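You operate a simulated robot arm through the tools that you are given. There is no shell and no other tool. Be economical: measure what you need, move in short steps, check, and stop when the job is done.

You run a simulated two-armed robot. Do the job below in one go: nothing can be reset, and whatever is moved stays where it is left.

Task
Fetch the pen and set it on the silver tin. Pick up the white bottle labelled "Cleaner" from the left bench with one hand, pass it to the other hand and put it in the inside of the sealer. Any order will do. Set down upright: white bottle.

The check looks at the end state, three seconds after you hand in, the way a careful person would. Anything else that was tipped, shoved, dropped, spilled or broken makes it a failure.

Robot
Two 7-joint arms with fingered hands on one trunk, on a base that drives. Base frame: it is fixed to the floor where the robot stands at the start and does not move with it; the origin is under the middle of the robot, x ahead of it, y to its left, z up; the surface under the hand at the start is at about z = 0.75. Units: m, degrees, N and s.
The left shoulder is at the start at [0.06, 0.166, 0.977], the right one opposite. With the tool pointing down near the work surface each hand reaches from about 0.36 to 0.86 m from the robot's upright axis, wherever it stands, measured 20 degrees to its own side. Places, roughly: inside of the sealer (25x25 cm) [-2.52, -2.28, 0.82]. Payload 5 kg a hand.
The tool frame of a hand sits at the grasp point between the pads (the TCP): z along the fingers, y along the line on which they close. The tips reach 0.032 m beyond it. The gripper opens to 0.16 m. The gripper's body begins 0.089 m behind the TCP. The gripper is a hand of 3 fingers: y runs from the thumb to the fingers, the wrist lies at [0, 0, -0.267] in the tool frame, and closing takes about 1.5 s.
Orientation is that of the tool frame in the base frame, as [roll, pitch, yaw] about the fixed x, y, z axes, in that order (R = Rz(yaw) Ry(pitch) Rx(roll)). With the fingers straight down and closing along the base's y, the tool's x points along the base's -x, its y along +y and its z along -z.

Tools
- The arms move only by the tool nudge_tool. It takes "left_series", "right_series" or both (then of equal length, played together; a hand with none holds still); each is a list of rows, each a list of 7 numbers: the turn, a rotation vector about the tool's x, y, z in units of 8 degrees (1.0 is 8 degrees), then the shift along the tool's x, y, z in units of 20 mm (1.0 is 20 mm), then the finger opening in m, from 0 to 0.16. In form: [[ax, ay, az, dx, dy, dz, jaw], ...]. A call has 1 to 12 rows; each row shifts and turns the commanded pose from where the row before left it, along the tool's axes as they then stand. A call with a number of a shift or a turn outside -1 to 1 is refused whole. Each row takes 0.2 s and may step no farther than 0.05 m and 8.6 degrees from the row before; otherwise, or with a gripper value out of range, the whole call is refused. Where a pose cannot be reached the arm comes as near as it can. A force on the tool above 40 N (or 10 N above the force at the start of the call, whichever is more), or a blocked arm, ends the call early, and 0.2 s more pass. Each finger travels about 0.045 m/s and halts on what it meets, pressing with about 33 N; the grip force reading is that of the motor and also rises with nothing between the fingers. The clock runs only during rows and for 0.2 s after the last one: add rows that do not move to give the fingers time. It gives the time, the measured TCP pose, the force on the tool (base axes), the opening and the grip force at its end, in the units of the frame above (readings bear some noise), with the torque about the TCP (base axes, N m) and any sound that the robot's microphone picked up.
- Cameras (640 x 400 px; columns grow to the right, rows downward): "scene" is now at [0.0317, -0.0126, 1.6182]; the picture's right is [-0.28, -0.96, -0.00], its down [-0.72, 0.21, -0.66] and it looks along [0.63, -0.18, -0.75] (base axes); focal length 250 px, centre (320, 200). "left" rides on the left gripper at [-0.065, -0.004, -0.116] in its tool frame; the picture's right is [0.06, -1.00, 0.00], its down [0.87, 0.05, -0.49] and it looks along [0.49, 0.03, 0.87] (tool axes); focal length 261 px, centre (320, 200). "right" rides on the right gripper at [0.065, -0.004, -0.116] in its tool frame; the picture's right is [0.06, 1.00, 0.00], its down [-0.87, 0.05, -0.49] and it looks along [-0.49, 0.03, 0.87] (tool axes); focal length 261 px, centre (320, 200). There is no depth. A picture from a camera that has moved, and an enlarged one, comes with that camera's place and axes in the base frame and with its lens. The place of the scene camera against the robot may be out by one fixed shift of up to 0.025 m in any direction.
- grab_frame(camera): a new picture of that camera. No time passes.
- move_column(by): slides the trunk up (or, below 0, down) by that many m; the arms and the scene camera ride with it, the base frame stays. It gives what a move gives, with no picture.
- roll_base(legs): drives the robot by 1 to 6 legs, each [ahead, turn to the left] in m and degrees, along the robot's own axes; the way and the turn of a leg run together, so that a leg with both is an arc; at most 1.5 m and 180 degrees a leg. The arms and the cameras ride along, it lands a little off, and it stops where it bumps. It gives what a move gives.
- preshape(shape, hand): the hand has 3 fingers and takes this shape, open, in about a second: jaw (thumb against the fingers, like two jaws); tri (thumb and two fingers); tip (a fingertip pinch); poke (one finger out to press); point (the index stretched); flat (the hand flat); cup (the hand cupped); fist (a fist). The gripper value then closes the fingers along that shape, each until it touches; the sizes above hold for jaw. It gives what a move gives, with no picture.
- head_to(pan, tilt): turns the head with the scene camera to pan (to the left, within 86 degrees either way) and tilt (down, from -29 to 69), counted from straight ahead of the robot. It gives what a move gives.
- close_up(camera, box): a new picture of the part [left, top, right, bottom] of that camera's present view, enlarged. No time passes.
- sign_off(): hands the job in; it is judged then, once.

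Go step by step. Nothing tells you exact positions but the pictures and the camera data: compare them with the known pose of the tool, close in by small moves and look again before you grip or let go. The budget is 165 turns and 130 pictures, counting those below and the enlarged ones. Unless the task says otherwise, let go and move clear before handing in.

The tools are called after ">>>" by a JSON object that holds its "op" and its "data". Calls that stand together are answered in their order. nudge_tool: Moves the arms, as the interface text tells. Its arguments: {"type":"object","properties":{"left_series":{"type":"array"},"right_series":{"type":"array"}},"required":[]} The other tools are called the same way: move_column (by) slides the trunk up or down; preshape (shape, hand) gives the hand a shape; roll_base (legs) drives the base; head_to (pan, tilt) turns the head that bears the scene camera; grab_frame (camera) takes a picture; close_up (camera, box) takes an enlarged picture of a part of a camera's view; sign_off () hands the job in.

At the start:

```text
t: 0.0
left_tcp_pos: [0.613, 0.0077, 1.0752]
left_orientation: [-180.0, 0.0, 180.0]
left_contact_force: [0.5, -0.1, 0.2]
left_torque: [-0.03, 0.01, 0.0]
left_opening: 0.1602
left_finger_force: 0.1
left_shape: jaw
right_tcp_pos: [0.5708, -0.4572, 1.0879]
right_orientation: [-180.0, 0.0, -180.0]
right_contact_force: [-0.6, 0.9, 0.5]
right_torque: [-0.05, -0.07, 0.0]
right_opening: 0.1602
right_finger_force: 0.0
right_shape: jaw
trunk travel left (down, up): [-0.525, 0.065]
robot x, y, heading: [0.0001, 0.0006, -0.0]
head pan, tilt: [-16.2, 49.0]
```

scene: 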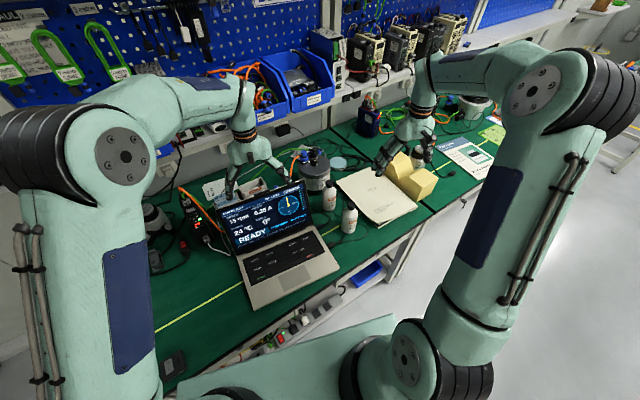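
right: 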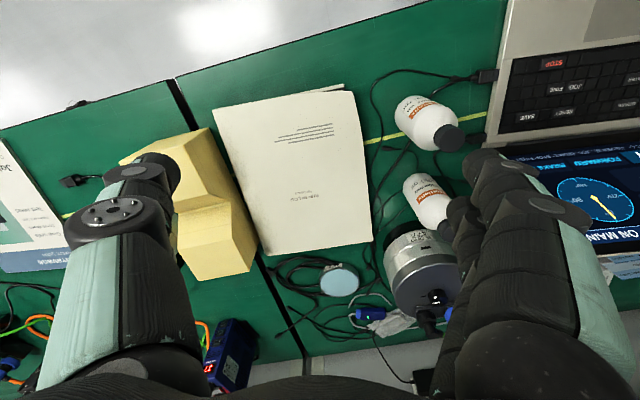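
left: 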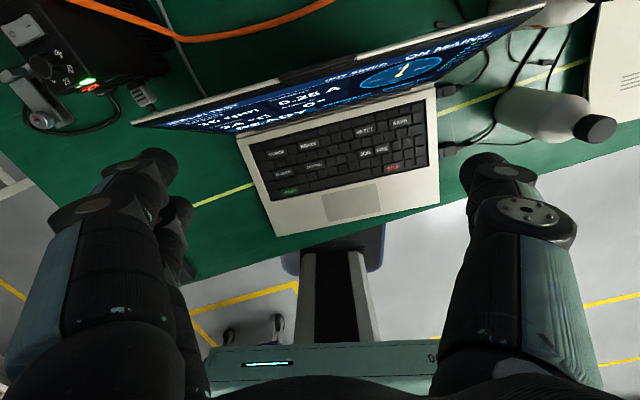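

I see a green bench with a laptop, two white bottles, a booklet, a yellow block and other things. I'll enlarge the views to find the pen, the tin and the labels.

>>> {"op": "close_up", "data": {"camera": "scene", "box": [280, 130, 440, 250]}}

>>> {"op": "close_up", "data": {"camera": "right", "box": [340, 70, 520, 340]}}

>>> {"op": "close_up", "data": {"camera": "scene", "box": [130, 160, 290, 280]}}

>>> {"op": "close_up", "data": {"camera": "scene", "box": [350, 80, 530, 210]}}

```text
3.33 times, centred on (360, 190) of scene
camera zoom: at [0.0317, -0.0126, 1.6182], right [-0.28, -0.96, 0.0], down [-0.72, 0.21, -0.66], along [0.63, -0.18, -0.75], focal length 833 px, centre (187, 233)
```

zoom: 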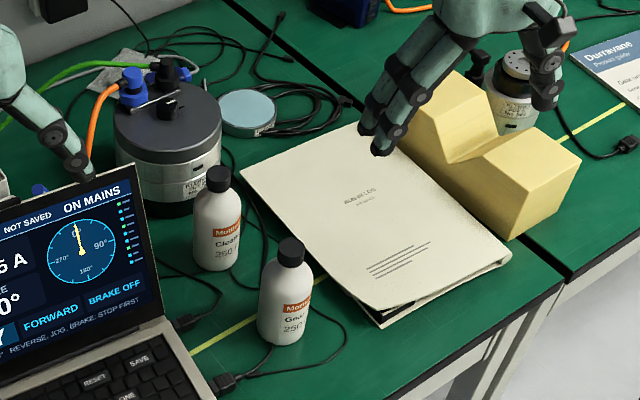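

```text
1.48 times, centred on (430, 205) of right
camera zoom: at [0.503, -0.4625, 1.2055], right [-0.06, 1.0, 0.0], down [0.87, 0.05, 0.49], along [0.49, 0.03, -0.87], focal length 386 px, centre (157, 193)
```

zoom: 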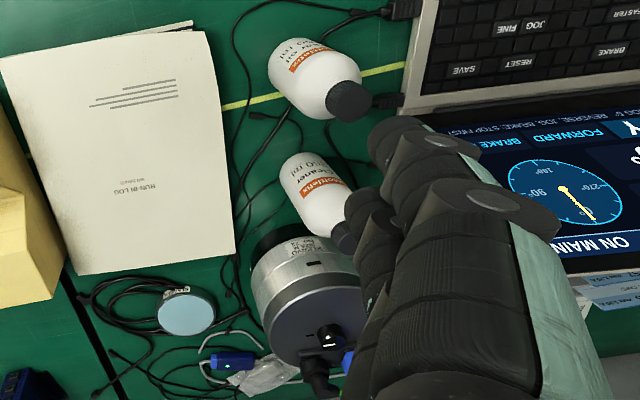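

```text
3.33 times, centred on (210, 220) of scene
camera zoom: at [0.0317, -0.0126, 1.6182], right [-0.28, -0.96, 0.0], down [-0.72, 0.21, -0.66], along [0.63, -0.18, -0.75], focal length 833 px, centre (687, 133)
```

zoom: 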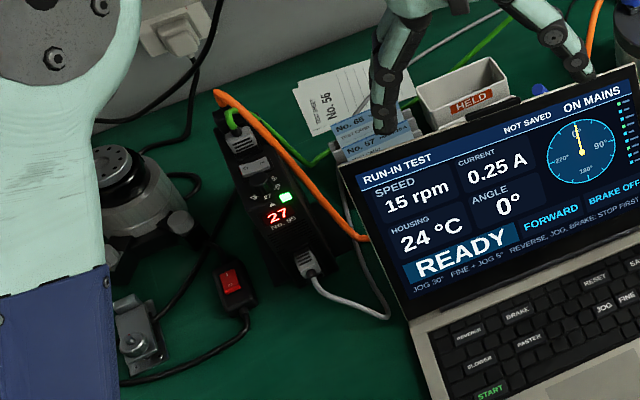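

```text
3.08 times, centred on (440, 145) of scene
camera zoom: at [0.0317, -0.0126, 1.6182], right [-0.28, -0.96, 0.0], down [-0.72, 0.21, -0.66], along [0.63, -0.18, -0.75], focal length 769 px, centre (-49, 369)
```

zoom: 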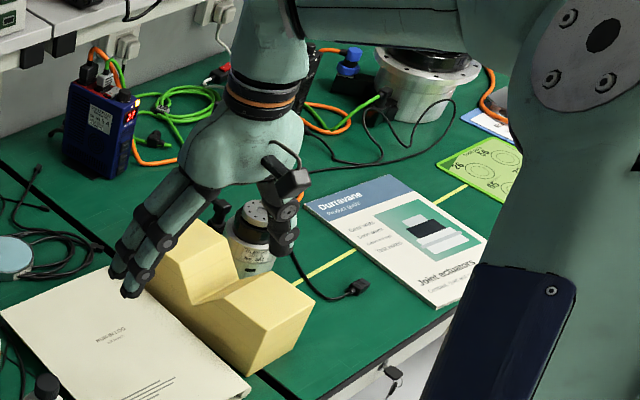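

The far one of the two bottles reads "Cleaner" and the near one "Gear...". I've seen no pen and no tin yet, so I'll look around with the head.

>>> {"op": "head_to", "data": {"pan": 80, "tilt": 25}}

>>> {"op": "grab_frame", "data": {"camera": "scene"}}

>>> {"op": "head_to", "data": {"pan": 25, "tilt": 35}}

>>> {"op": "grab_frame", "data": {"camera": "scene"}}

>>> {"op": "head_to", "data": {"pan": -75, "tilt": 25}}

>>> {"op": "grab_frame", "data": {"camera": "scene"}}

```text
t: 1.7
left_tcp_pos: [0.6142, 0.0077, 1.0765]
left_orientation: [179.9, 0.0, 179.9]
left_contact_force: [-0.8, 0.1, 0.3]
left_torque: [0.01, 0.0, 0.02]
left_opening: 0.1598
left_finger_force: 0.1
left_shape: jaw
right_tcp_pos: [0.5699, -0.4576, 1.0876]
right_orientation: [-180.0, 0.1, 179.9]
right_contact_force: [0.2, 0.3, -0.6]
right_torque: [0.0, 0.01, 0.01]
right_opening: 0.1598
right_finger_force: 0.0
right_shape: jaw
trunk travel left (down, up): [-0.525, 0.065]
robot x, y, heading: [0.0026, 0.0029, -0.1]
head pan, tilt: [80.0, 25.0]
```

```text
122 pictures are left
camera scene: at [-0.0271, 0.0999, 1.6543], right [0.98, -0.17, 0.0], down [-0.07, -0.42, -0.91], along [0.16, 0.89, -0.42], focal length 250 px, centre (320, 200)
```

scene: 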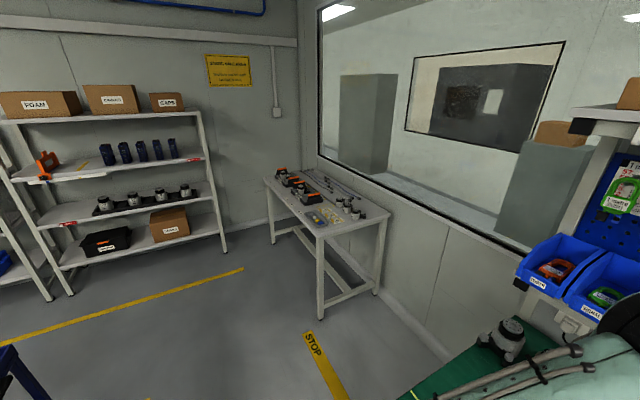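

```text
t: 3.0
left_tcp_pos: [0.6136, 0.0077, 1.0744]
left_orientation: [180.0, 0.0, 179.9]
left_contact_force: [-1.1, 0.1, 0.0]
left_torque: [0.02, -0.01, 0.02]
left_opening: 0.1598
left_finger_force: 0.0
left_shape: jaw
right_tcp_pos: [0.57, -0.4567, 1.0879]
right_orientation: [180.0, 0.0, 179.8]
right_contact_force: [-0.2, 0.1, 0.2]
right_torque: [-0.01, 0.02, -0.01]
right_opening: 0.1598
right_finger_force: 0.0
right_shape: jaw
trunk travel left (down, up): [-0.525, 0.065]
robot x, y, heading: [-0.0001, 0.0007, -0.1]
head pan, tilt: [25.0, 35.0]
```

```text
121 pictures are left
camera scene: at [0.0367, 0.0465, 1.6386], right [0.42, -0.91, 0.0], down [-0.52, -0.24, -0.82], along [0.74, 0.35, -0.57], focal length 250 px, centre (320, 200)
```

scene: 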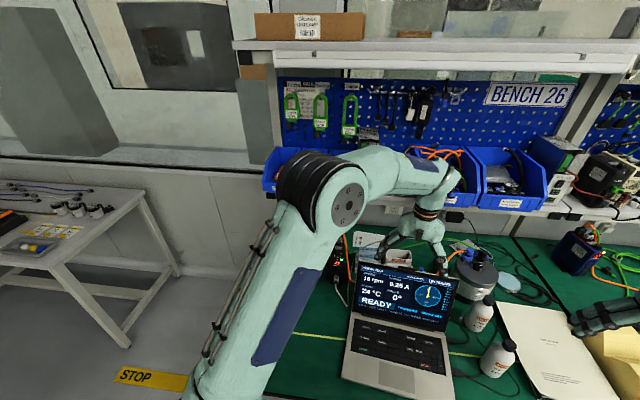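

```text
t: 4.7
left_tcp_pos: [0.6137, 0.0086, 1.076]
left_orientation: [180.0, 0.0, 180.0]
left_contact_force: [0.2, 0.4, -0.3]
left_torque: [0.0, -0.05, -0.02]
left_opening: 0.1596
left_finger_force: 0.1
left_shape: jaw
right_tcp_pos: [0.5714, -0.4557, 1.089]
right_orientation: [-179.9, 0.1, -180.0]
right_contact_force: [0.2, 0.0, 0.1]
right_torque: [0.01, -0.02, -0.01]
right_opening: 0.1598
right_finger_force: 0.1
right_shape: jaw
trunk travel left (down, up): [-0.525, 0.065]
robot x, y, heading: [-0.0017, -0.0011, 0.1]
head pan, tilt: [-75.0, 25.0]
```

```text
120 pictures are left
camera scene: at [-0.0192, -0.0798, 1.6543], right [-0.97, -0.26, 0.0], down [-0.11, 0.41, -0.91], along [0.24, -0.88, -0.42], focal length 250 px, centre (320, 200)
```

scene: 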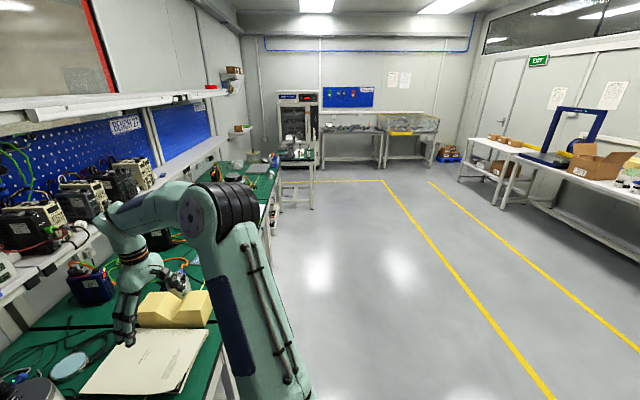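

Bench 26 is the left one, and a blue frame stands on the packing table behind me to the right. I'll zoom around for the pen and the tin.

>>> {"op": "close_up", "data": {"camera": "scene", "box": [450, 90, 640, 220]}}

>>> {"op": "close_up", "data": {"camera": "scene", "box": [170, 100, 320, 230]}}

>>> {"op": "head_to", "data": {"pan": -86, "tilt": 15}}

>>> {"op": "grab_frame", "data": {"camera": "scene"}}

>>> {"op": "head_to", "data": {"pan": -35, "tilt": 30}}

>>> {"op": "grab_frame", "data": {"camera": "scene"}}

```text
3.08 times, centred on (545, 155) of scene
camera zoom: at [-0.0192, -0.0798, 1.6543], right [-0.97, -0.26, 0.0], down [-0.11, 0.41, -0.91], along [0.24, -0.88, -0.42], focal length 769 px, centre (-372, 338)
```

zoom: 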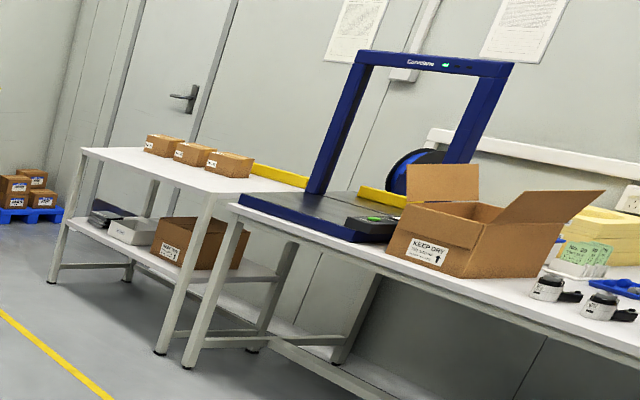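

```text
3.08 times, centred on (245, 165) of scene
camera zoom: at [-0.0192, -0.0798, 1.6543], right [-0.97, -0.26, 0.0], down [-0.11, 0.41, -0.91], along [0.24, -0.88, -0.42], focal length 769 px, centre (551, 308)
```

zoom: 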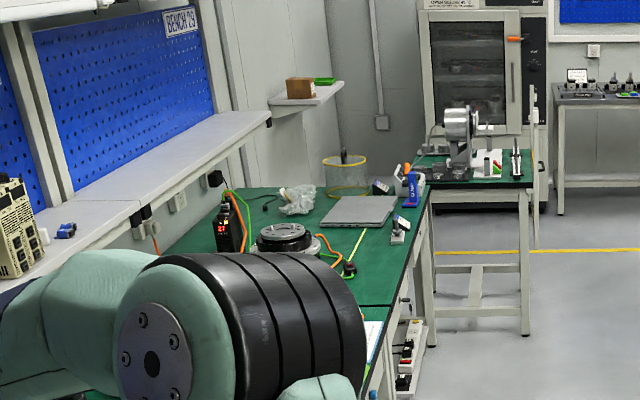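

```text
t: 5.5
left_tcp_pos: [0.6142, 0.0077, 1.0768]
left_orientation: [-180.0, 0.0, -179.9]
left_contact_force: [-0.1, -0.3, 0.6]
left_torque: [0.0, 0.0, 0.02]
left_opening: 0.1598
left_finger_force: 0.2
left_shape: jaw
right_tcp_pos: [0.5694, -0.4579, 1.088]
right_orientation: [-180.0, -0.1, 179.9]
right_contact_force: [0.1, 0.6, 0.5]
right_torque: [0.0, -0.03, 0.02]
right_opening: 0.1602
right_finger_force: 0.1
right_shape: jaw
trunk travel left (down, up): [-0.525, 0.065]
robot x, y, heading: [0.0035, -0.002, 0.0]
head pan, tilt: [-85.9, 15.0]
```

```text
117 pictures are left
camera scene: at [-0.0364, -0.084, 1.6705], right [-1.0, -0.07, 0.0], down [-0.02, 0.26, -0.97], along [0.07, -0.96, -0.26], focal length 250 px, centre (320, 200)
```

scene: 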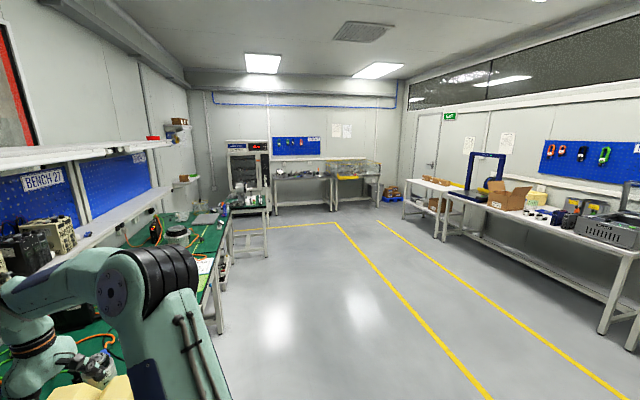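

```text
t: 6.6
left_tcp_pos: [0.6141, 0.0075, 1.0757]
left_orientation: [-180.0, 0.1, -180.0]
left_contact_force: [0.0, 0.7, 1.2]
left_torque: [0.02, -0.01, 0.0]
left_opening: 0.1601
left_finger_force: 0.1
left_shape: jaw
right_tcp_pos: [0.5699, -0.4569, 1.0887]
right_orientation: [180.0, 0.0, 179.9]
right_contact_force: [-0.1, 0.6, 0.3]
right_torque: [0.0, 0.0, -0.01]
right_opening: 0.1597
right_finger_force: 0.0
right_shape: jaw
trunk travel left (down, up): [-0.525, 0.065]
robot x, y, heading: [-0.0012, -0.0002, 0.3]
head pan, tilt: [-35.0, 30.0]
```

```text
116 pictures are left
camera scene: at [0.0309, -0.0428, 1.6463], right [-0.57, -0.82, 0.0], down [-0.41, 0.29, -0.87], along [0.71, -0.5, -0.5], focal length 250 px, centre (320, 200)
```

scene: 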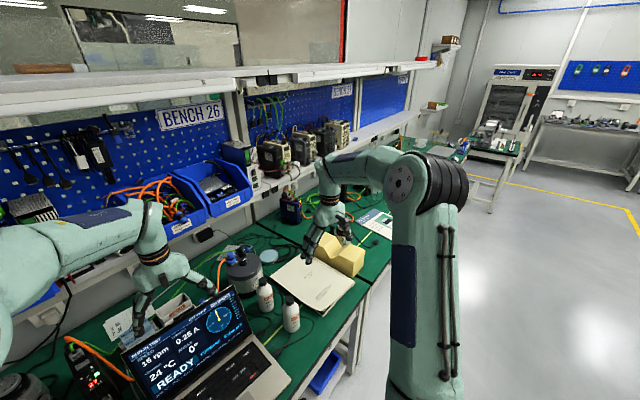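

The given sealer spot projects onto the grey unit at the right edge of that view, not the blue arch. I'll rotate the base for a better look behind once I've finished searching here, so I zoom into this bench first.

>>> {"op": "close_up", "data": {"camera": "scene", "box": [60, 200, 300, 350]}}

>>> {"op": "close_up", "data": {"camera": "scene", "box": [240, 130, 480, 280]}}

>>> {"op": "close_up", "data": {"camera": "left", "box": [0, 0, 320, 200]}}

```text
2.67 times, centred on (180, 275) of scene
camera zoom: at [0.0309, -0.0428, 1.6463], right [-0.57, -0.82, 0.0], down [-0.41, 0.29, -0.87], along [0.71, -0.5, -0.5], focal length 667 px, centre (693, 0)
```

zoom: 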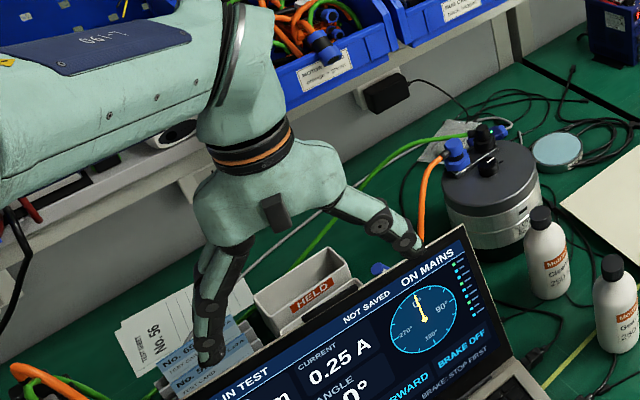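

```text
2.67 times, centred on (360, 205) of scene
camera zoom: at [0.0309, -0.0428, 1.6463], right [-0.57, -0.82, 0.0], down [-0.41, 0.29, -0.87], along [0.71, -0.5, -0.5], focal length 667 px, centre (213, 187)
```

zoom: 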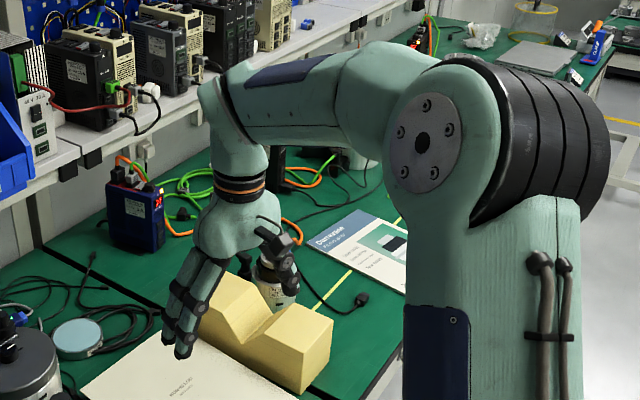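

```text
2.00 times, centred on (160, 100) of left
camera zoom: at [0.6799, 0.0038, 1.191], right [-0.06, -1.0, 0.0], down [-0.87, 0.05, 0.49], along [-0.49, 0.03, -0.87], focal length 521 px, centre (640, 400)
```

zoom: 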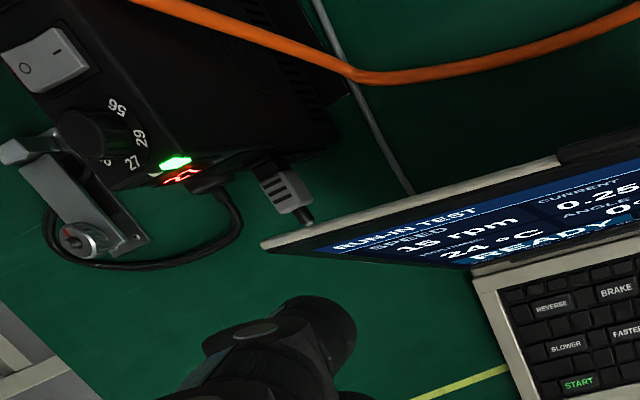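

No pen here. I back out straight from the bench and turn to see the rest of the room.

>>> {"op": "roll_base", "data": {"legs": [[-0.7, 0], [0, -120]]}}

>>> {"op": "head_to", "data": {"pan": 0, "tilt": 20}}

>>> {"op": "grab_frame", "data": {"camera": "scene"}}

>>> {"op": "head_to", "data": {"pan": -60, "tilt": 20}}

>>> {"op": "grab_frame", "data": {"camera": "scene"}}

```text
t: 15.6
left_tcp_pos: [-0.9911, -0.5393, 1.0753]
left_orientation: [180.0, 0.0, 60.6]
left_contact_force: [0.9, 0.3, -0.3]
left_torque: [0.0, -0.01, 0.0]
left_opening: 0.1601
left_finger_force: 0.1
left_shape: jaw
right_tcp_pos: [-1.3743, -0.2714, 1.0877]
right_orientation: [-180.0, 0.1, 60.5]
right_contact_force: [0.0, -1.1, 0.6]
right_torque: [0.03, 0.0, 0.03]
right_opening: 0.1599
right_finger_force: 0.0
right_shape: jaw
trunk travel left (down, up): [-0.525, 0.065]
robot x, y, heading: [-0.6947, 0.0008, -119.5]
head pan, tilt: [-35.0, 30.0]
```

```text
t: 16.6
left_tcp_pos: [-0.9909, -0.5377, 1.0749]
left_orientation: [179.9, -0.1, 60.4]
left_contact_force: [-0.6, -0.4, 0.1]
left_torque: [0.0, -0.01, 0.01]
left_opening: 0.1597
left_finger_force: 0.0
left_shape: jaw
right_tcp_pos: [-1.3742, -0.2705, 1.0886]
right_orientation: [-180.0, 0.0, 60.4]
right_contact_force: [-0.1, -0.5, 0.9]
right_torque: [0.02, 0.01, 0.01]
right_opening: 0.16
right_finger_force: 0.0
right_shape: jaw
trunk travel left (down, up): [-0.525, 0.065]
robot x, y, heading: [-0.6995, -0.0018, -119.4]
head pan, tilt: [0.0, 20.0]
```

```text
112 pictures are left
camera scene: at [-0.7417, -0.0452, 1.6624], right [-0.87, 0.49, 0.0], down [0.17, 0.3, -0.94], along [-0.46, -0.82, -0.34], focal length 250 px, centre (320, 200)
```

scene: 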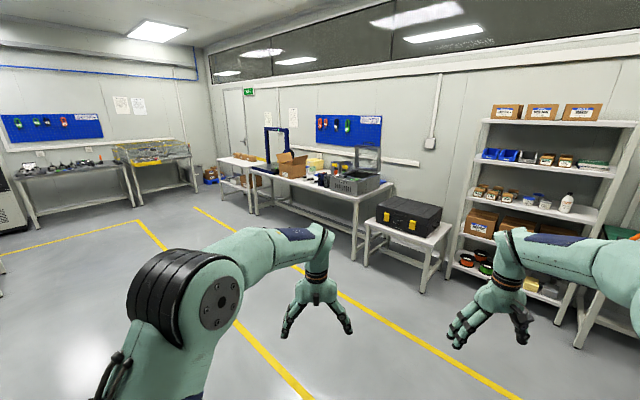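

```text
t: 17.9
left_tcp_pos: [-0.9914, -0.5378, 1.0758]
left_orientation: [180.0, 0.0, 60.6]
left_contact_force: [-0.3, -0.1, -0.2]
left_torque: [0.01, -0.02, 0.04]
left_opening: 0.1597
left_finger_force: 0.0
left_shape: jaw
right_tcp_pos: [-1.3744, -0.2711, 1.0888]
right_orientation: [180.0, 0.0, 60.5]
right_contact_force: [-1.0, -0.3, 0.5]
right_torque: [-0.03, -0.01, -0.02]
right_opening: 0.1602
right_finger_force: 0.1
right_shape: jaw
trunk travel left (down, up): [-0.525, 0.065]
robot x, y, heading: [-0.7, 0.0014, -119.7]
head pan, tilt: [-60.0, 20.0]
```

```text
111 pictures are left
camera scene: at [-0.7888, 0.035, 1.6624], right [-0.01, 1.0, 0.0], down [0.34, 0.0, -0.94], along [-0.94, -0.01, -0.34], focal length 250 px, centre (320, 200)
```

scene: 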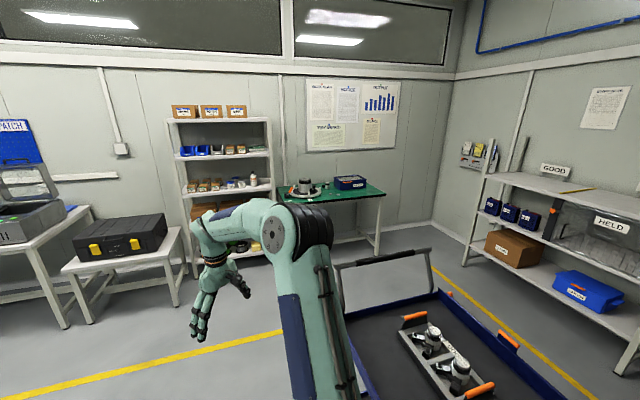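

The grey unit with the raised lid is the sealer. Next I zoom in on the candidate surfaces.

>>> {"op": "close_up", "data": {"camera": "scene", "box": [270, 160, 400, 250]}}

>>> {"op": "close_up", "data": {"camera": "scene", "box": [460, 140, 640, 250]}}

>>> {"op": "close_up", "data": {"camera": "scene", "box": [160, 95, 280, 215]}}

>>> {"op": "head_to", "data": {"pan": 0, "tilt": 20}}

>>> {"op": "close_up", "data": {"camera": "scene", "box": [245, 120, 395, 220]}}

>>> {"op": "close_up", "data": {"camera": "scene", "box": [0, 120, 220, 230]}}

```text
4.44 times, centred on (335, 205) of scene
camera zoom: at [-0.7888, 0.035, 1.6624], right [-0.01, 1.0, 0.0], down [0.34, 0.0, -0.94], along [-0.94, -0.01, -0.34], focal length 1111 px, centre (253, 178)
```

zoom: 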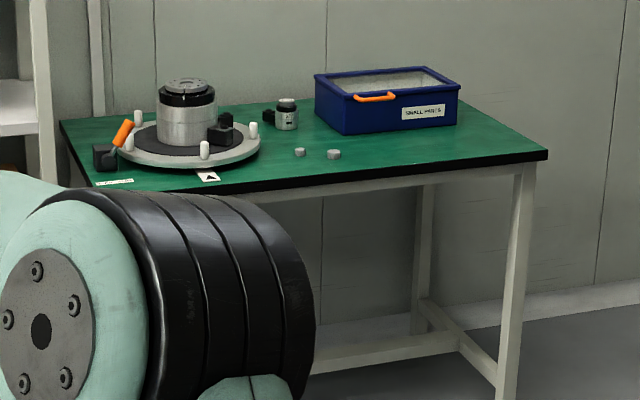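

```text
3.56 times, centred on (550, 195) of scene
camera zoom: at [-0.7888, 0.035, 1.6624], right [-0.01, 1.0, 0.0], down [0.34, 0.0, -0.94], along [-0.94, -0.01, -0.34], focal length 889 px, centre (-498, 218)
```

zoom: 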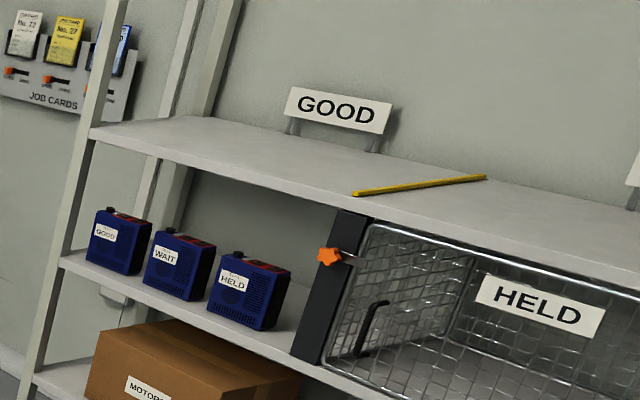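

```text
3.33 times, centred on (220, 155) of scene
camera zoom: at [-0.7888, 0.035, 1.6624], right [-0.01, 1.0, 0.0], down [0.34, 0.0, -0.94], along [-0.94, -0.01, -0.34], focal length 833 px, centre (653, 350)
```

zoom: 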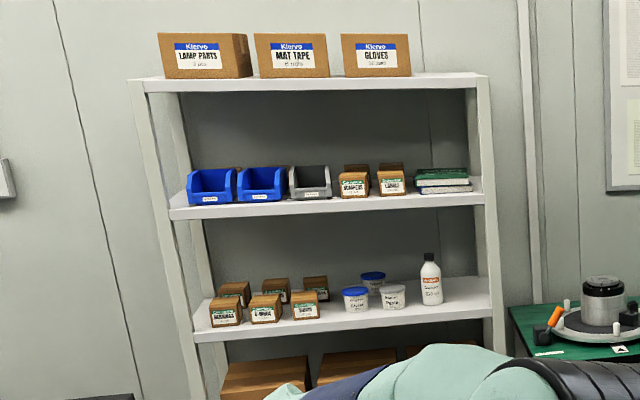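

```text
t: 19.2
left_tcp_pos: [-0.9917, -0.5375, 1.0762]
left_orientation: [180.0, 0.0, 60.5]
left_contact_force: [-0.1, -0.2, 0.0]
left_torque: [-0.01, -0.02, -0.01]
left_opening: 0.1599
left_finger_force: 0.1
left_shape: jaw
right_tcp_pos: [-1.3745, -0.2718, 1.0889]
right_orientation: [-179.9, 0.0, 60.4]
right_contact_force: [0.1, 0.0, -0.2]
right_torque: [-0.02, 0.02, -0.01]
right_opening: 0.1596
right_finger_force: 0.0
right_shape: jaw
trunk travel left (down, up): [-0.525, 0.065]
robot x, y, heading: [-0.6992, 0.0041, -119.5]
head pan, tilt: [0.0, 20.0]
```

```text
4.00 times, centred on (320, 170) of scene
camera zoom: at [-0.7417, -0.0452, 1.6624], right [-0.87, 0.49, 0.0], down [0.17, 0.3, -0.94], along [-0.46, -0.82, -0.34], focal length 1000 px, centre (320, 320)
```

zoom: 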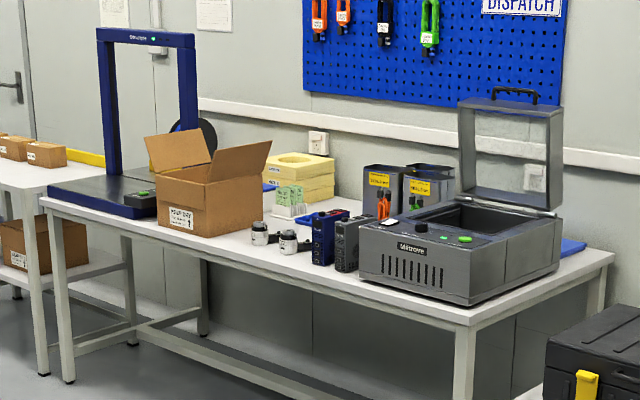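

```text
2.91 times, centred on (110, 175) of scene
camera zoom: at [-0.7417, -0.0452, 1.6624], right [-0.87, 0.49, 0.0], down [0.17, 0.3, -0.94], along [-0.46, -0.82, -0.34], focal length 727 px, centre (931, 273)
```

zoom: 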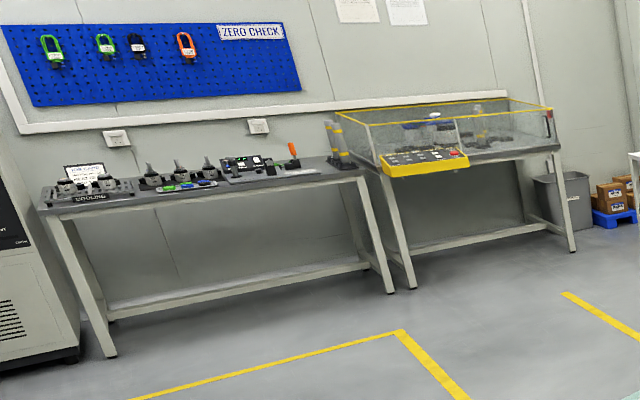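

The sealer is the grey box on the dispatch table; its lid is open. There is a yellow stick on the GOOD shelf, which may or may not be the pen, so I keep looking in other directions.

>>> {"op": "head_to", "data": {"pan": 70, "tilt": 25}}

>>> {"op": "grab_frame", "data": {"camera": "scene"}}

>>> {"op": "head_to", "data": {"pan": -86, "tilt": 35}}

>>> {"op": "grab_frame", "data": {"camera": "scene"}}

```text
t: 20.6
left_tcp_pos: [-0.9912, -0.5391, 1.0762]
left_orientation: [-180.0, -0.1, 60.5]
left_contact_force: [0.9, 0.0, 0.5]
left_torque: [-0.02, 0.02, 0.01]
left_opening: 0.1596
left_finger_force: 0.1
left_shape: jaw
right_tcp_pos: [-1.3751, -0.2712, 1.0883]
right_orientation: [180.0, 0.0, 60.6]
right_contact_force: [-0.5, 0.1, -0.2]
right_torque: [0.01, 0.02, 0.0]
right_opening: 0.16
right_finger_force: 0.0
right_shape: jaw
trunk travel left (down, up): [-0.525, 0.065]
robot x, y, heading: [-0.6988, 0.0021, -119.7]
head pan, tilt: [70.0, 25.0]
```

```text
105 pictures are left
camera scene: at [-0.636, -0.0343, 1.6543], right [-0.76, -0.65, 0.0], down [-0.27, 0.32, -0.91], along [0.59, -0.69, -0.42], focal length 250 px, centre (320, 200)
```

scene: 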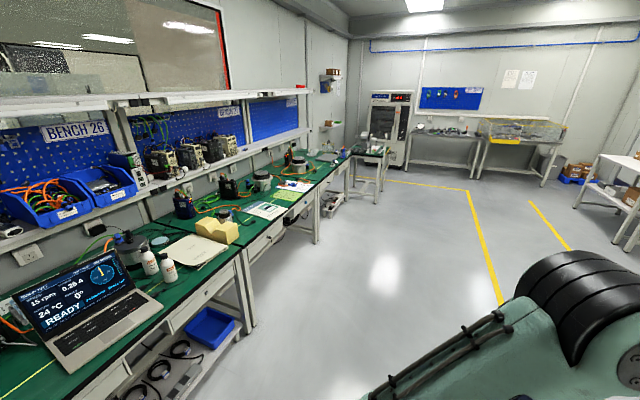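

```text
t: 23.0
left_tcp_pos: [-0.9914, -0.5392, 1.0762]
left_orientation: [179.9, 0.0, 60.5]
left_contact_force: [-0.3, -0.8, 0.6]
left_torque: [0.01, 0.01, -0.05]
left_opening: 0.1598
left_finger_force: 0.1
left_shape: jaw
right_tcp_pos: [-1.3744, -0.2718, 1.0887]
right_orientation: [-180.0, 0.1, 60.4]
right_contact_force: [0.3, -1.0, 0.0]
right_torque: [0.0, 0.0, -0.02]
right_opening: 0.1601
right_finger_force: 0.1
right_shape: jaw
trunk travel left (down, up): [-0.525, 0.065]
robot x, y, heading: [-0.6998, 0.0006, -119.2]
head pan, tilt: [-85.9, 35.0]
```

```text
104 pictures are left
camera scene: at [-0.7752, 0.0737, 1.6385], right [0.43, 0.9, 0.0], down [0.52, -0.25, -0.82], along [-0.74, 0.35, -0.57], focal length 250 px, centre (320, 200)
```

scene: 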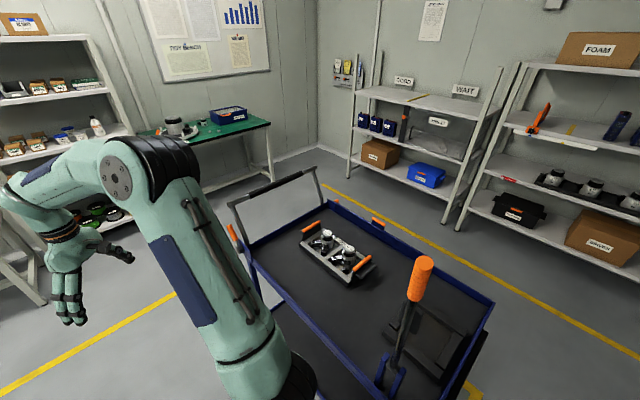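

The stick on the GOOD shelf is just divider tape. I'll look more closely at benches 26–28 and the table on the left from here.

>>> {"op": "head_to", "data": {"pan": 70, "tilt": 25}}

>>> {"op": "close_up", "data": {"camera": "scene", "box": [165, 140, 325, 240]}}

>>> {"op": "close_up", "data": {"camera": "scene", "box": [270, 90, 430, 190]}}

>>> {"op": "close_up", "data": {"camera": "scene", "box": [100, 210, 260, 310]}}

>>> {"op": "close_up", "data": {"camera": "scene", "box": [0, 110, 180, 230]}}

```text
t: 25.4
left_tcp_pos: [-0.9912, -0.5383, 1.0763]
left_orientation: [-179.9, 0.0, 60.5]
left_contact_force: [0.5, 0.2, -0.4]
left_torque: [0.01, 0.03, 0.02]
left_opening: 0.16
left_finger_force: 0.2
left_shape: jaw
right_tcp_pos: [-1.3737, -0.271, 1.0883]
right_orientation: [180.0, 0.0, 60.5]
right_contact_force: [0.7, -1.2, -0.1]
right_torque: [-0.02, -0.01, 0.0]
right_opening: 0.1601
right_finger_force: 0.0
right_shape: jaw
trunk travel left (down, up): [-0.525, 0.065]
robot x, y, heading: [-0.6997, 0.0028, -119.6]
head pan, tilt: [70.0, 25.0]
```

```text
4.00 times, centred on (245, 190) of scene
camera zoom: at [-0.636, -0.0343, 1.6543], right [-0.76, -0.65, 0.0], down [-0.27, 0.32, -0.91], along [0.59, -0.69, -0.42], focal length 1000 px, centre (620, 240)
```

zoom: 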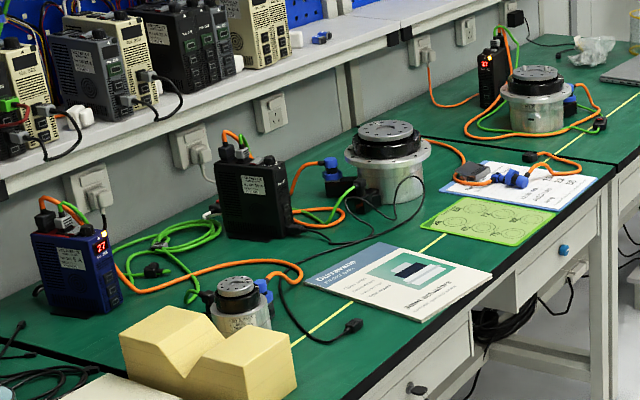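

```text
4.00 times, centred on (350, 140) of scene
camera zoom: at [-0.636, -0.0343, 1.6543], right [-0.76, -0.65, 0.0], down [-0.27, 0.32, -0.91], along [0.59, -0.69, -0.42], focal length 1000 px, centre (200, 440)
```

zoom: 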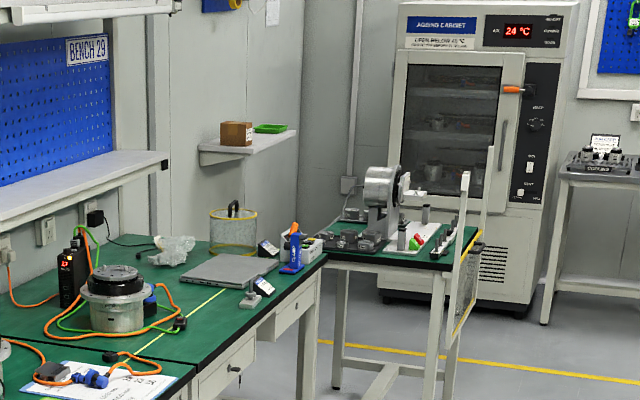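

```text
4.00 times, centred on (180, 260) of scene
camera zoom: at [-0.636, -0.0343, 1.6543], right [-0.76, -0.65, 0.0], down [-0.27, 0.32, -0.91], along [0.59, -0.69, -0.42], focal length 1000 px, centre (880, -40)
```

zoom: 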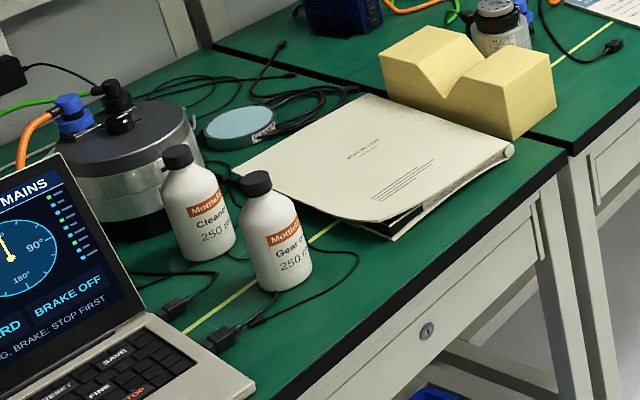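

```text
3.33 times, centred on (90, 170) of scene
camera zoom: at [-0.636, -0.0343, 1.6543], right [-0.76, -0.65, 0.0], down [-0.27, 0.32, -0.91], along [0.59, -0.69, -0.42], focal length 833 px, centre (1087, 300)
```

zoom: 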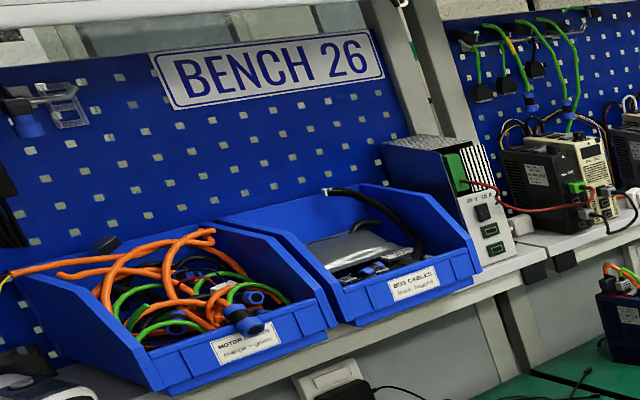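

The "Run-in log" seems raised on something dark at its near corner, so I'll look closely there and behind the laptop.

>>> {"op": "close_up", "data": {"camera": "scene", "box": [155, 230, 235, 280]}}

>>> {"op": "close_up", "data": {"camera": "scene", "box": [0, 220, 110, 330]}}

>>> {"op": "roll_base", "data": {"legs": [[0, 119.5]]}}

>>> {"op": "head_to", "data": {"pan": 0, "tilt": 25}}

>>> {"op": "grab_frame", "data": {"camera": "scene"}}

```text
8.00 times, centred on (195, 255) of scene
camera zoom: at [-0.636, -0.0343, 1.6543], right [-0.76, -0.65, 0.0], down [-0.27, 0.32, -0.91], along [0.59, -0.69, -0.42], focal length 2000 px, centre (1320, -240)
```

zoom: 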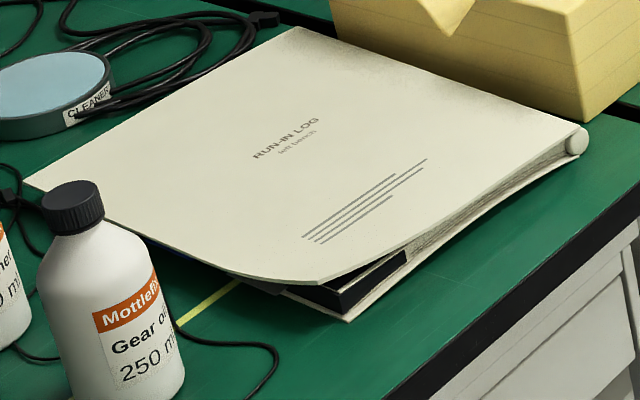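

```text
3.64 times, centred on (55, 275) of scene
camera zoom: at [-0.636, -0.0343, 1.6543], right [-0.76, -0.65, 0.0], down [-0.27, 0.32, -0.91], along [0.59, -0.69, -0.42], focal length 909 px, centre (1284, -73)
```

zoom: 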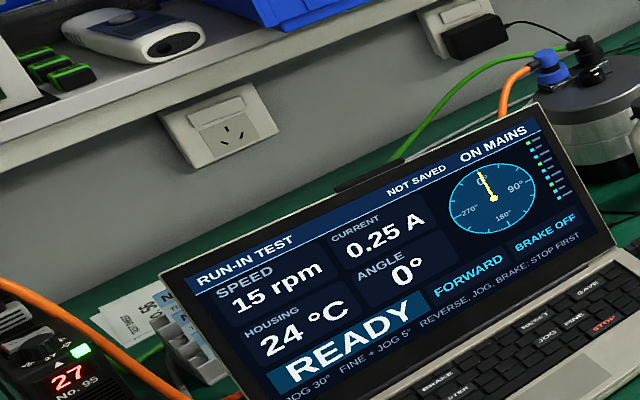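

```text
t: 26.7
left_tcp_pos: [-0.9532, -0.5577, 1.0756]
left_orientation: [180.0, 0.0, 64.4]
left_contact_force: [-0.4, -0.4, -1.0]
left_torque: [0.01, -0.02, 0.01]
left_opening: 0.1598
left_finger_force: 0.0
left_shape: jaw
right_tcp_pos: [-1.3541, -0.3168, 1.0895]
right_orientation: [180.0, 0.0, 64.4]
right_contact_force: [0.7, -0.4, -0.3]
right_torque: [0.0, 0.01, 0.0]
right_opening: 0.1599
right_finger_force: 0.1
right_shape: jaw
trunk travel left (down, up): [-0.525, 0.065]
robot x, y, heading: [-0.6952, 0.002, -115.6]
head pan, tilt: [70.0, 25.0]
stopped in leg 1: the robot was blocked; the commanded pose is now the measured one
```

```text
t: 28.1
left_tcp_pos: [-0.9541, -0.5576, 1.0755]
left_orientation: [-179.9, 0.1, 64.3]
left_contact_force: [-0.1, 0.6, 0.3]
left_torque: [-0.01, 0.01, 0.0]
left_opening: 0.1599
left_finger_force: 0.0
left_shape: jaw
right_tcp_pos: [-1.3542, -0.3178, 1.0882]
right_orientation: [180.0, -0.1, 64.4]
right_contact_force: [0.3, -0.1, 0.3]
right_torque: [-0.01, 0.0, -0.03]
right_opening: 0.1601
right_finger_force: 0.1
right_shape: jaw
trunk travel left (down, up): [-0.525, 0.065]
robot x, y, heading: [-0.6995, -0.0002, -115.9]
head pan, tilt: [0.0, 25.0]
```

```text
97 pictures are left
camera scene: at [-0.7373, -0.0464, 1.6543], right [-0.9, 0.43, 0.0], down [0.18, 0.38, -0.91], along [-0.39, -0.82, -0.42], focal length 250 px, centre (320, 200)
```

scene: 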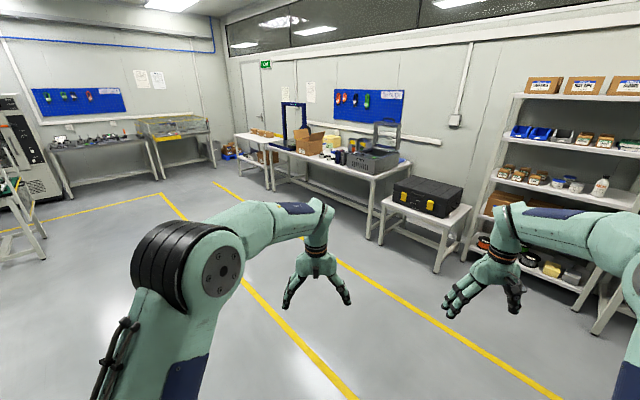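

The turn was blocked. Let me look at what is near the base on either side before I move again.

>>> {"op": "head_to", "data": {"pan": -86, "tilt": 60}}

>>> {"op": "grab_frame", "data": {"camera": "scene"}}

>>> {"op": "head_to", "data": {"pan": 86, "tilt": 55}}

>>> {"op": "grab_frame", "data": {"camera": "scene"}}

```text
t: 29.7
left_tcp_pos: [-0.9527, -0.5574, 1.0755]
left_orientation: [180.0, 0.0, 64.4]
left_contact_force: [0.1, -0.6, 0.0]
left_torque: [-0.01, 0.0, 0.01]
left_opening: 0.1598
left_finger_force: 0.1
left_shape: jaw
right_tcp_pos: [-1.3546, -0.3171, 1.0879]
right_orientation: [-180.0, 0.0, 64.3]
right_contact_force: [0.0, 0.0, -0.6]
right_torque: [0.04, 0.0, 0.0]
right_opening: 0.1598
right_finger_force: 0.1
right_shape: jaw
trunk travel left (down, up): [-0.525, 0.065]
robot x, y, heading: [-0.6978, 0.003, -115.7]
head pan, tilt: [-85.9, 60.0]
```

```text
96 pictures are left
camera scene: at [-0.7593, 0.0612, 1.6043], right [0.37, 0.93, 0.0], down [0.8, -0.32, -0.5], along [-0.46, 0.18, -0.87], focal length 250 px, centre (320, 200)
```

scene: 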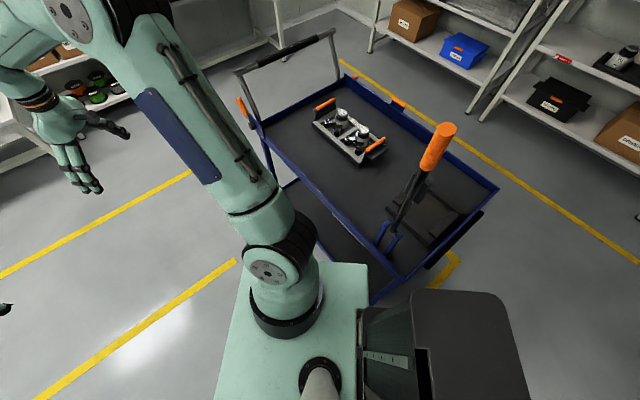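

```text
t: 32.3
left_tcp_pos: [-0.9539, -0.558, 1.0756]
left_orientation: [-180.0, -0.1, 64.4]
left_contact_force: [-0.4, 0.8, 0.3]
left_torque: [-0.03, -0.01, 0.0]
left_opening: 0.16
left_finger_force: 0.0
left_shape: jaw
right_tcp_pos: [-1.3537, -0.3176, 1.0879]
right_orientation: [180.0, 0.0, 64.4]
right_contact_force: [0.1, 0.8, -0.4]
right_torque: [0.03, 0.03, -0.08]
right_opening: 0.1599
right_finger_force: 0.0
right_shape: jaw
trunk travel left (down, up): [-0.525, 0.065]
robot x, y, heading: [-0.6998, -0.0016, -115.8]
head pan, tilt: [85.9, 55.0]
```

```text
95 pictures are left
camera scene: at [-0.6348, 0.0007, 1.6103], right [-0.5, -0.87, 0.0], down [-0.71, 0.41, -0.57], along [0.5, -0.29, -0.82], focal length 250 px, centre (320, 200)
```

scene: 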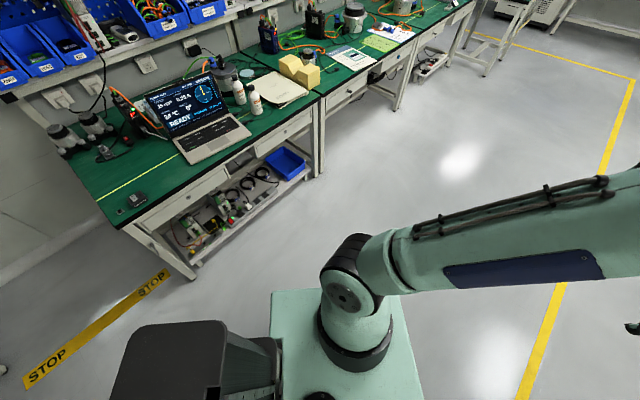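

The cart's corner sits by my right rear. I'll drive ahead before turning. First I zoom in on this good view of the bench.

>>> {"op": "close_up", "data": {"camera": "scene", "box": [90, 80, 200, 220]}}

>>> {"op": "close_up", "data": {"camera": "scene", "box": [200, 50, 320, 130]}}

>>> {"op": "close_up", "data": {"camera": "scene", "box": [160, 150, 310, 270]}}

>>> {"op": "roll_base", "data": {"legs": [[0.4, 0], [0, 115.6]]}}

```text
2.86 times, centred on (145, 150) of scene
camera zoom: at [-0.6348, 0.0007, 1.6103], right [-0.5, -0.87, 0.0], down [-0.71, 0.41, -0.57], along [0.5, -0.29, -0.82], focal length 714 px, centre (820, 343)
```

zoom: 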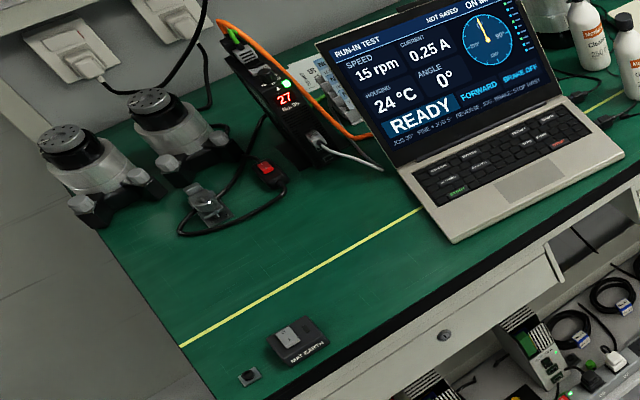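

```text
5.00 times, centred on (260, 90) of scene
camera zoom: at [-0.6348, 0.0007, 1.6103], right [-0.5, -0.87, 0.0], down [-0.71, 0.41, -0.57], along [0.5, -0.29, -0.82], focal length 1250 px, centre (620, 750)
```

zoom: 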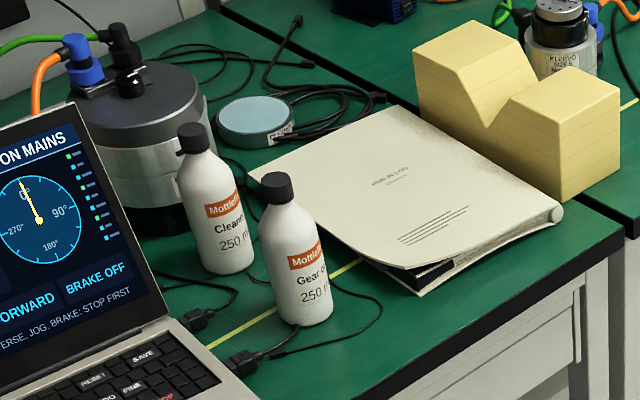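

```text
3.33 times, centred on (235, 210) of scene
camera zoom: at [-0.6348, 0.0007, 1.6103], right [-0.5, -0.87, 0.0], down [-0.71, 0.41, -0.57], along [0.5, -0.29, -0.82], focal length 833 px, centre (603, 167)
```

zoom: 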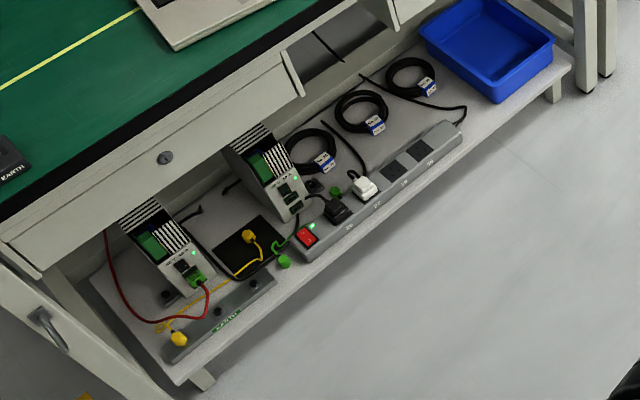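

```text
t: 39.9
left_tcp_pos: [-0.2567, -0.3399, 1.0747]
left_orientation: [180.0, -0.1, -179.0]
left_contact_force: [-0.3, -0.5, -0.1]
left_torque: [-0.02, 0.0, 0.02]
left_opening: 0.1599
left_finger_force: 0.1
left_shape: jaw
right_tcp_pos: [-0.2922, -0.805, 1.0891]
right_orientation: [-180.0, 0.0, -178.9]
right_contact_force: [-0.4, 0.2, 0.6]
right_torque: [0.01, 0.01, -0.01]
right_opening: 0.1604
right_finger_force: 0.0
right_shape: jaw
trunk travel left (down, up): [-0.525, 0.065]
robot x, y, heading: [-0.8705, -0.3591, 1.0]
head pan, tilt: [85.9, 55.0]
```

No pen visible yet. I drive down the aisle to inspect benches 27 and 28 and the dispatch table from closer.

>>> {"op": "roll_base", "data": {"legs": [[0, -91], [1.1, 0]]}}

>>> {"op": "head_to", "data": {"pan": 65, "tilt": 28}}

>>> {"op": "grab_frame", "data": {"camera": "scene"}}

>>> {"op": "head_to", "data": {"pan": -65, "tilt": 28}}

>>> {"op": "grab_frame", "data": {"camera": "scene"}}

```text
t: 49.5
left_tcp_pos: [-0.8741, -2.082, 1.0745]
left_orientation: [180.0, 0.0, 89.7]
left_contact_force: [-0.3, -0.2, 0.5]
left_torque: [0.03, 0.01, 0.0]
left_opening: 0.1598
left_finger_force: 0.0
left_shape: jaw
right_tcp_pos: [-1.3396, -2.0336, 1.0891]
right_orientation: [179.9, 0.0, 89.6]
right_contact_force: [-0.3, 0.1, -1.5]
right_torque: [0.01, 0.02, 0.0]
right_opening: 0.16
right_finger_force: 0.0
right_shape: jaw
trunk travel left (down, up): [-0.525, 0.065]
robot x, y, heading: [-0.8829, -1.4663, -90.7]
head pan, tilt: [85.9, 55.0]
```

```text
t: 50.4
left_tcp_pos: [-0.8743, -2.0804, 1.076]
left_orientation: [-180.0, 0.0, 89.6]
left_contact_force: [0.4, 0.5, -0.3]
left_torque: [0.03, 0.02, 0.0]
left_opening: 0.1601
left_finger_force: 0.0
left_shape: jaw
right_tcp_pos: [-1.3398, -2.034, 1.0877]
right_orientation: [-180.0, 0.0, 89.6]
right_contact_force: [0.4, -0.1, -0.4]
right_torque: [0.01, -0.01, -0.01]
right_opening: 0.1599
right_finger_force: 0.1
right_shape: jaw
trunk travel left (down, up): [-0.525, 0.065]
robot x, y, heading: [-0.8769, -1.4627, -90.6]
head pan, tilt: [65.0, 28.0]
```

```text
91 pictures are left
camera scene: at [-0.8103, -1.4672, 1.6494], right [-0.43, -0.9, 0.0], down [-0.42, 0.2, -0.88], along [0.8, -0.38, -0.47], focal length 250 px, centre (320, 200)
```

scene: 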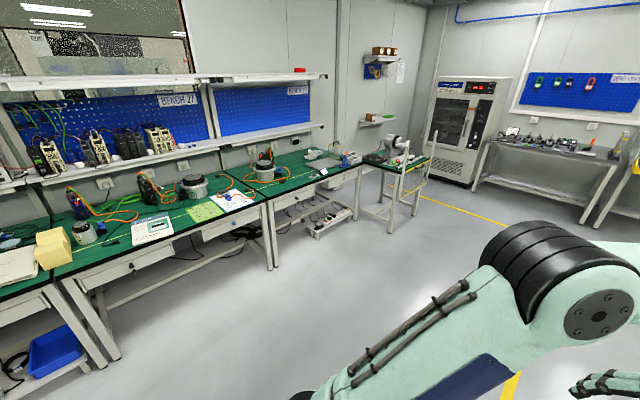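

```text
t: 52.5
left_tcp_pos: [-0.8735, -2.0814, 1.0753]
left_orientation: [180.0, 0.0, 89.6]
left_contact_force: [-0.5, 0.0, 0.3]
left_torque: [0.01, 0.0, -0.01]
left_opening: 0.1598
left_finger_force: 0.1
left_shape: jaw
right_tcp_pos: [-1.3394, -2.0343, 1.0879]
right_orientation: [179.9, 0.0, 89.5]
right_contact_force: [0.2, 0.2, -0.3]
right_torque: [0.03, 0.0, 0.02]
right_opening: 0.1599
right_finger_force: 0.0
right_shape: jaw
trunk travel left (down, up): [-0.525, 0.065]
robot x, y, heading: [-0.8785, -1.4683, -90.8]
head pan, tilt: [-65.0, 28.0]
```

```text
90 pictures are left
camera scene: at [-0.9756, -1.4656, 1.6495], right [-0.41, 0.91, 0.0], down [0.43, 0.19, -0.88], along [-0.8, -0.37, -0.47], focal length 250 px, centre (320, 200)
```

scene: 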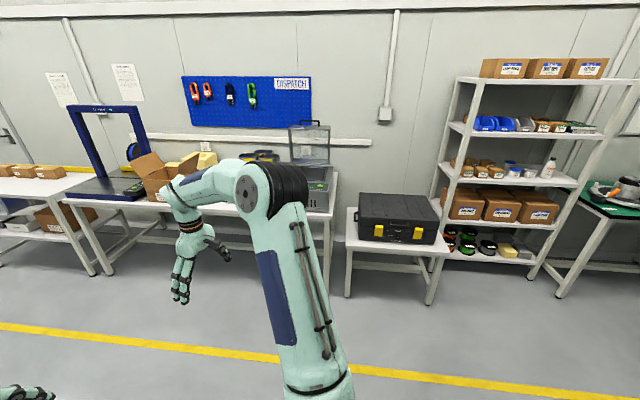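

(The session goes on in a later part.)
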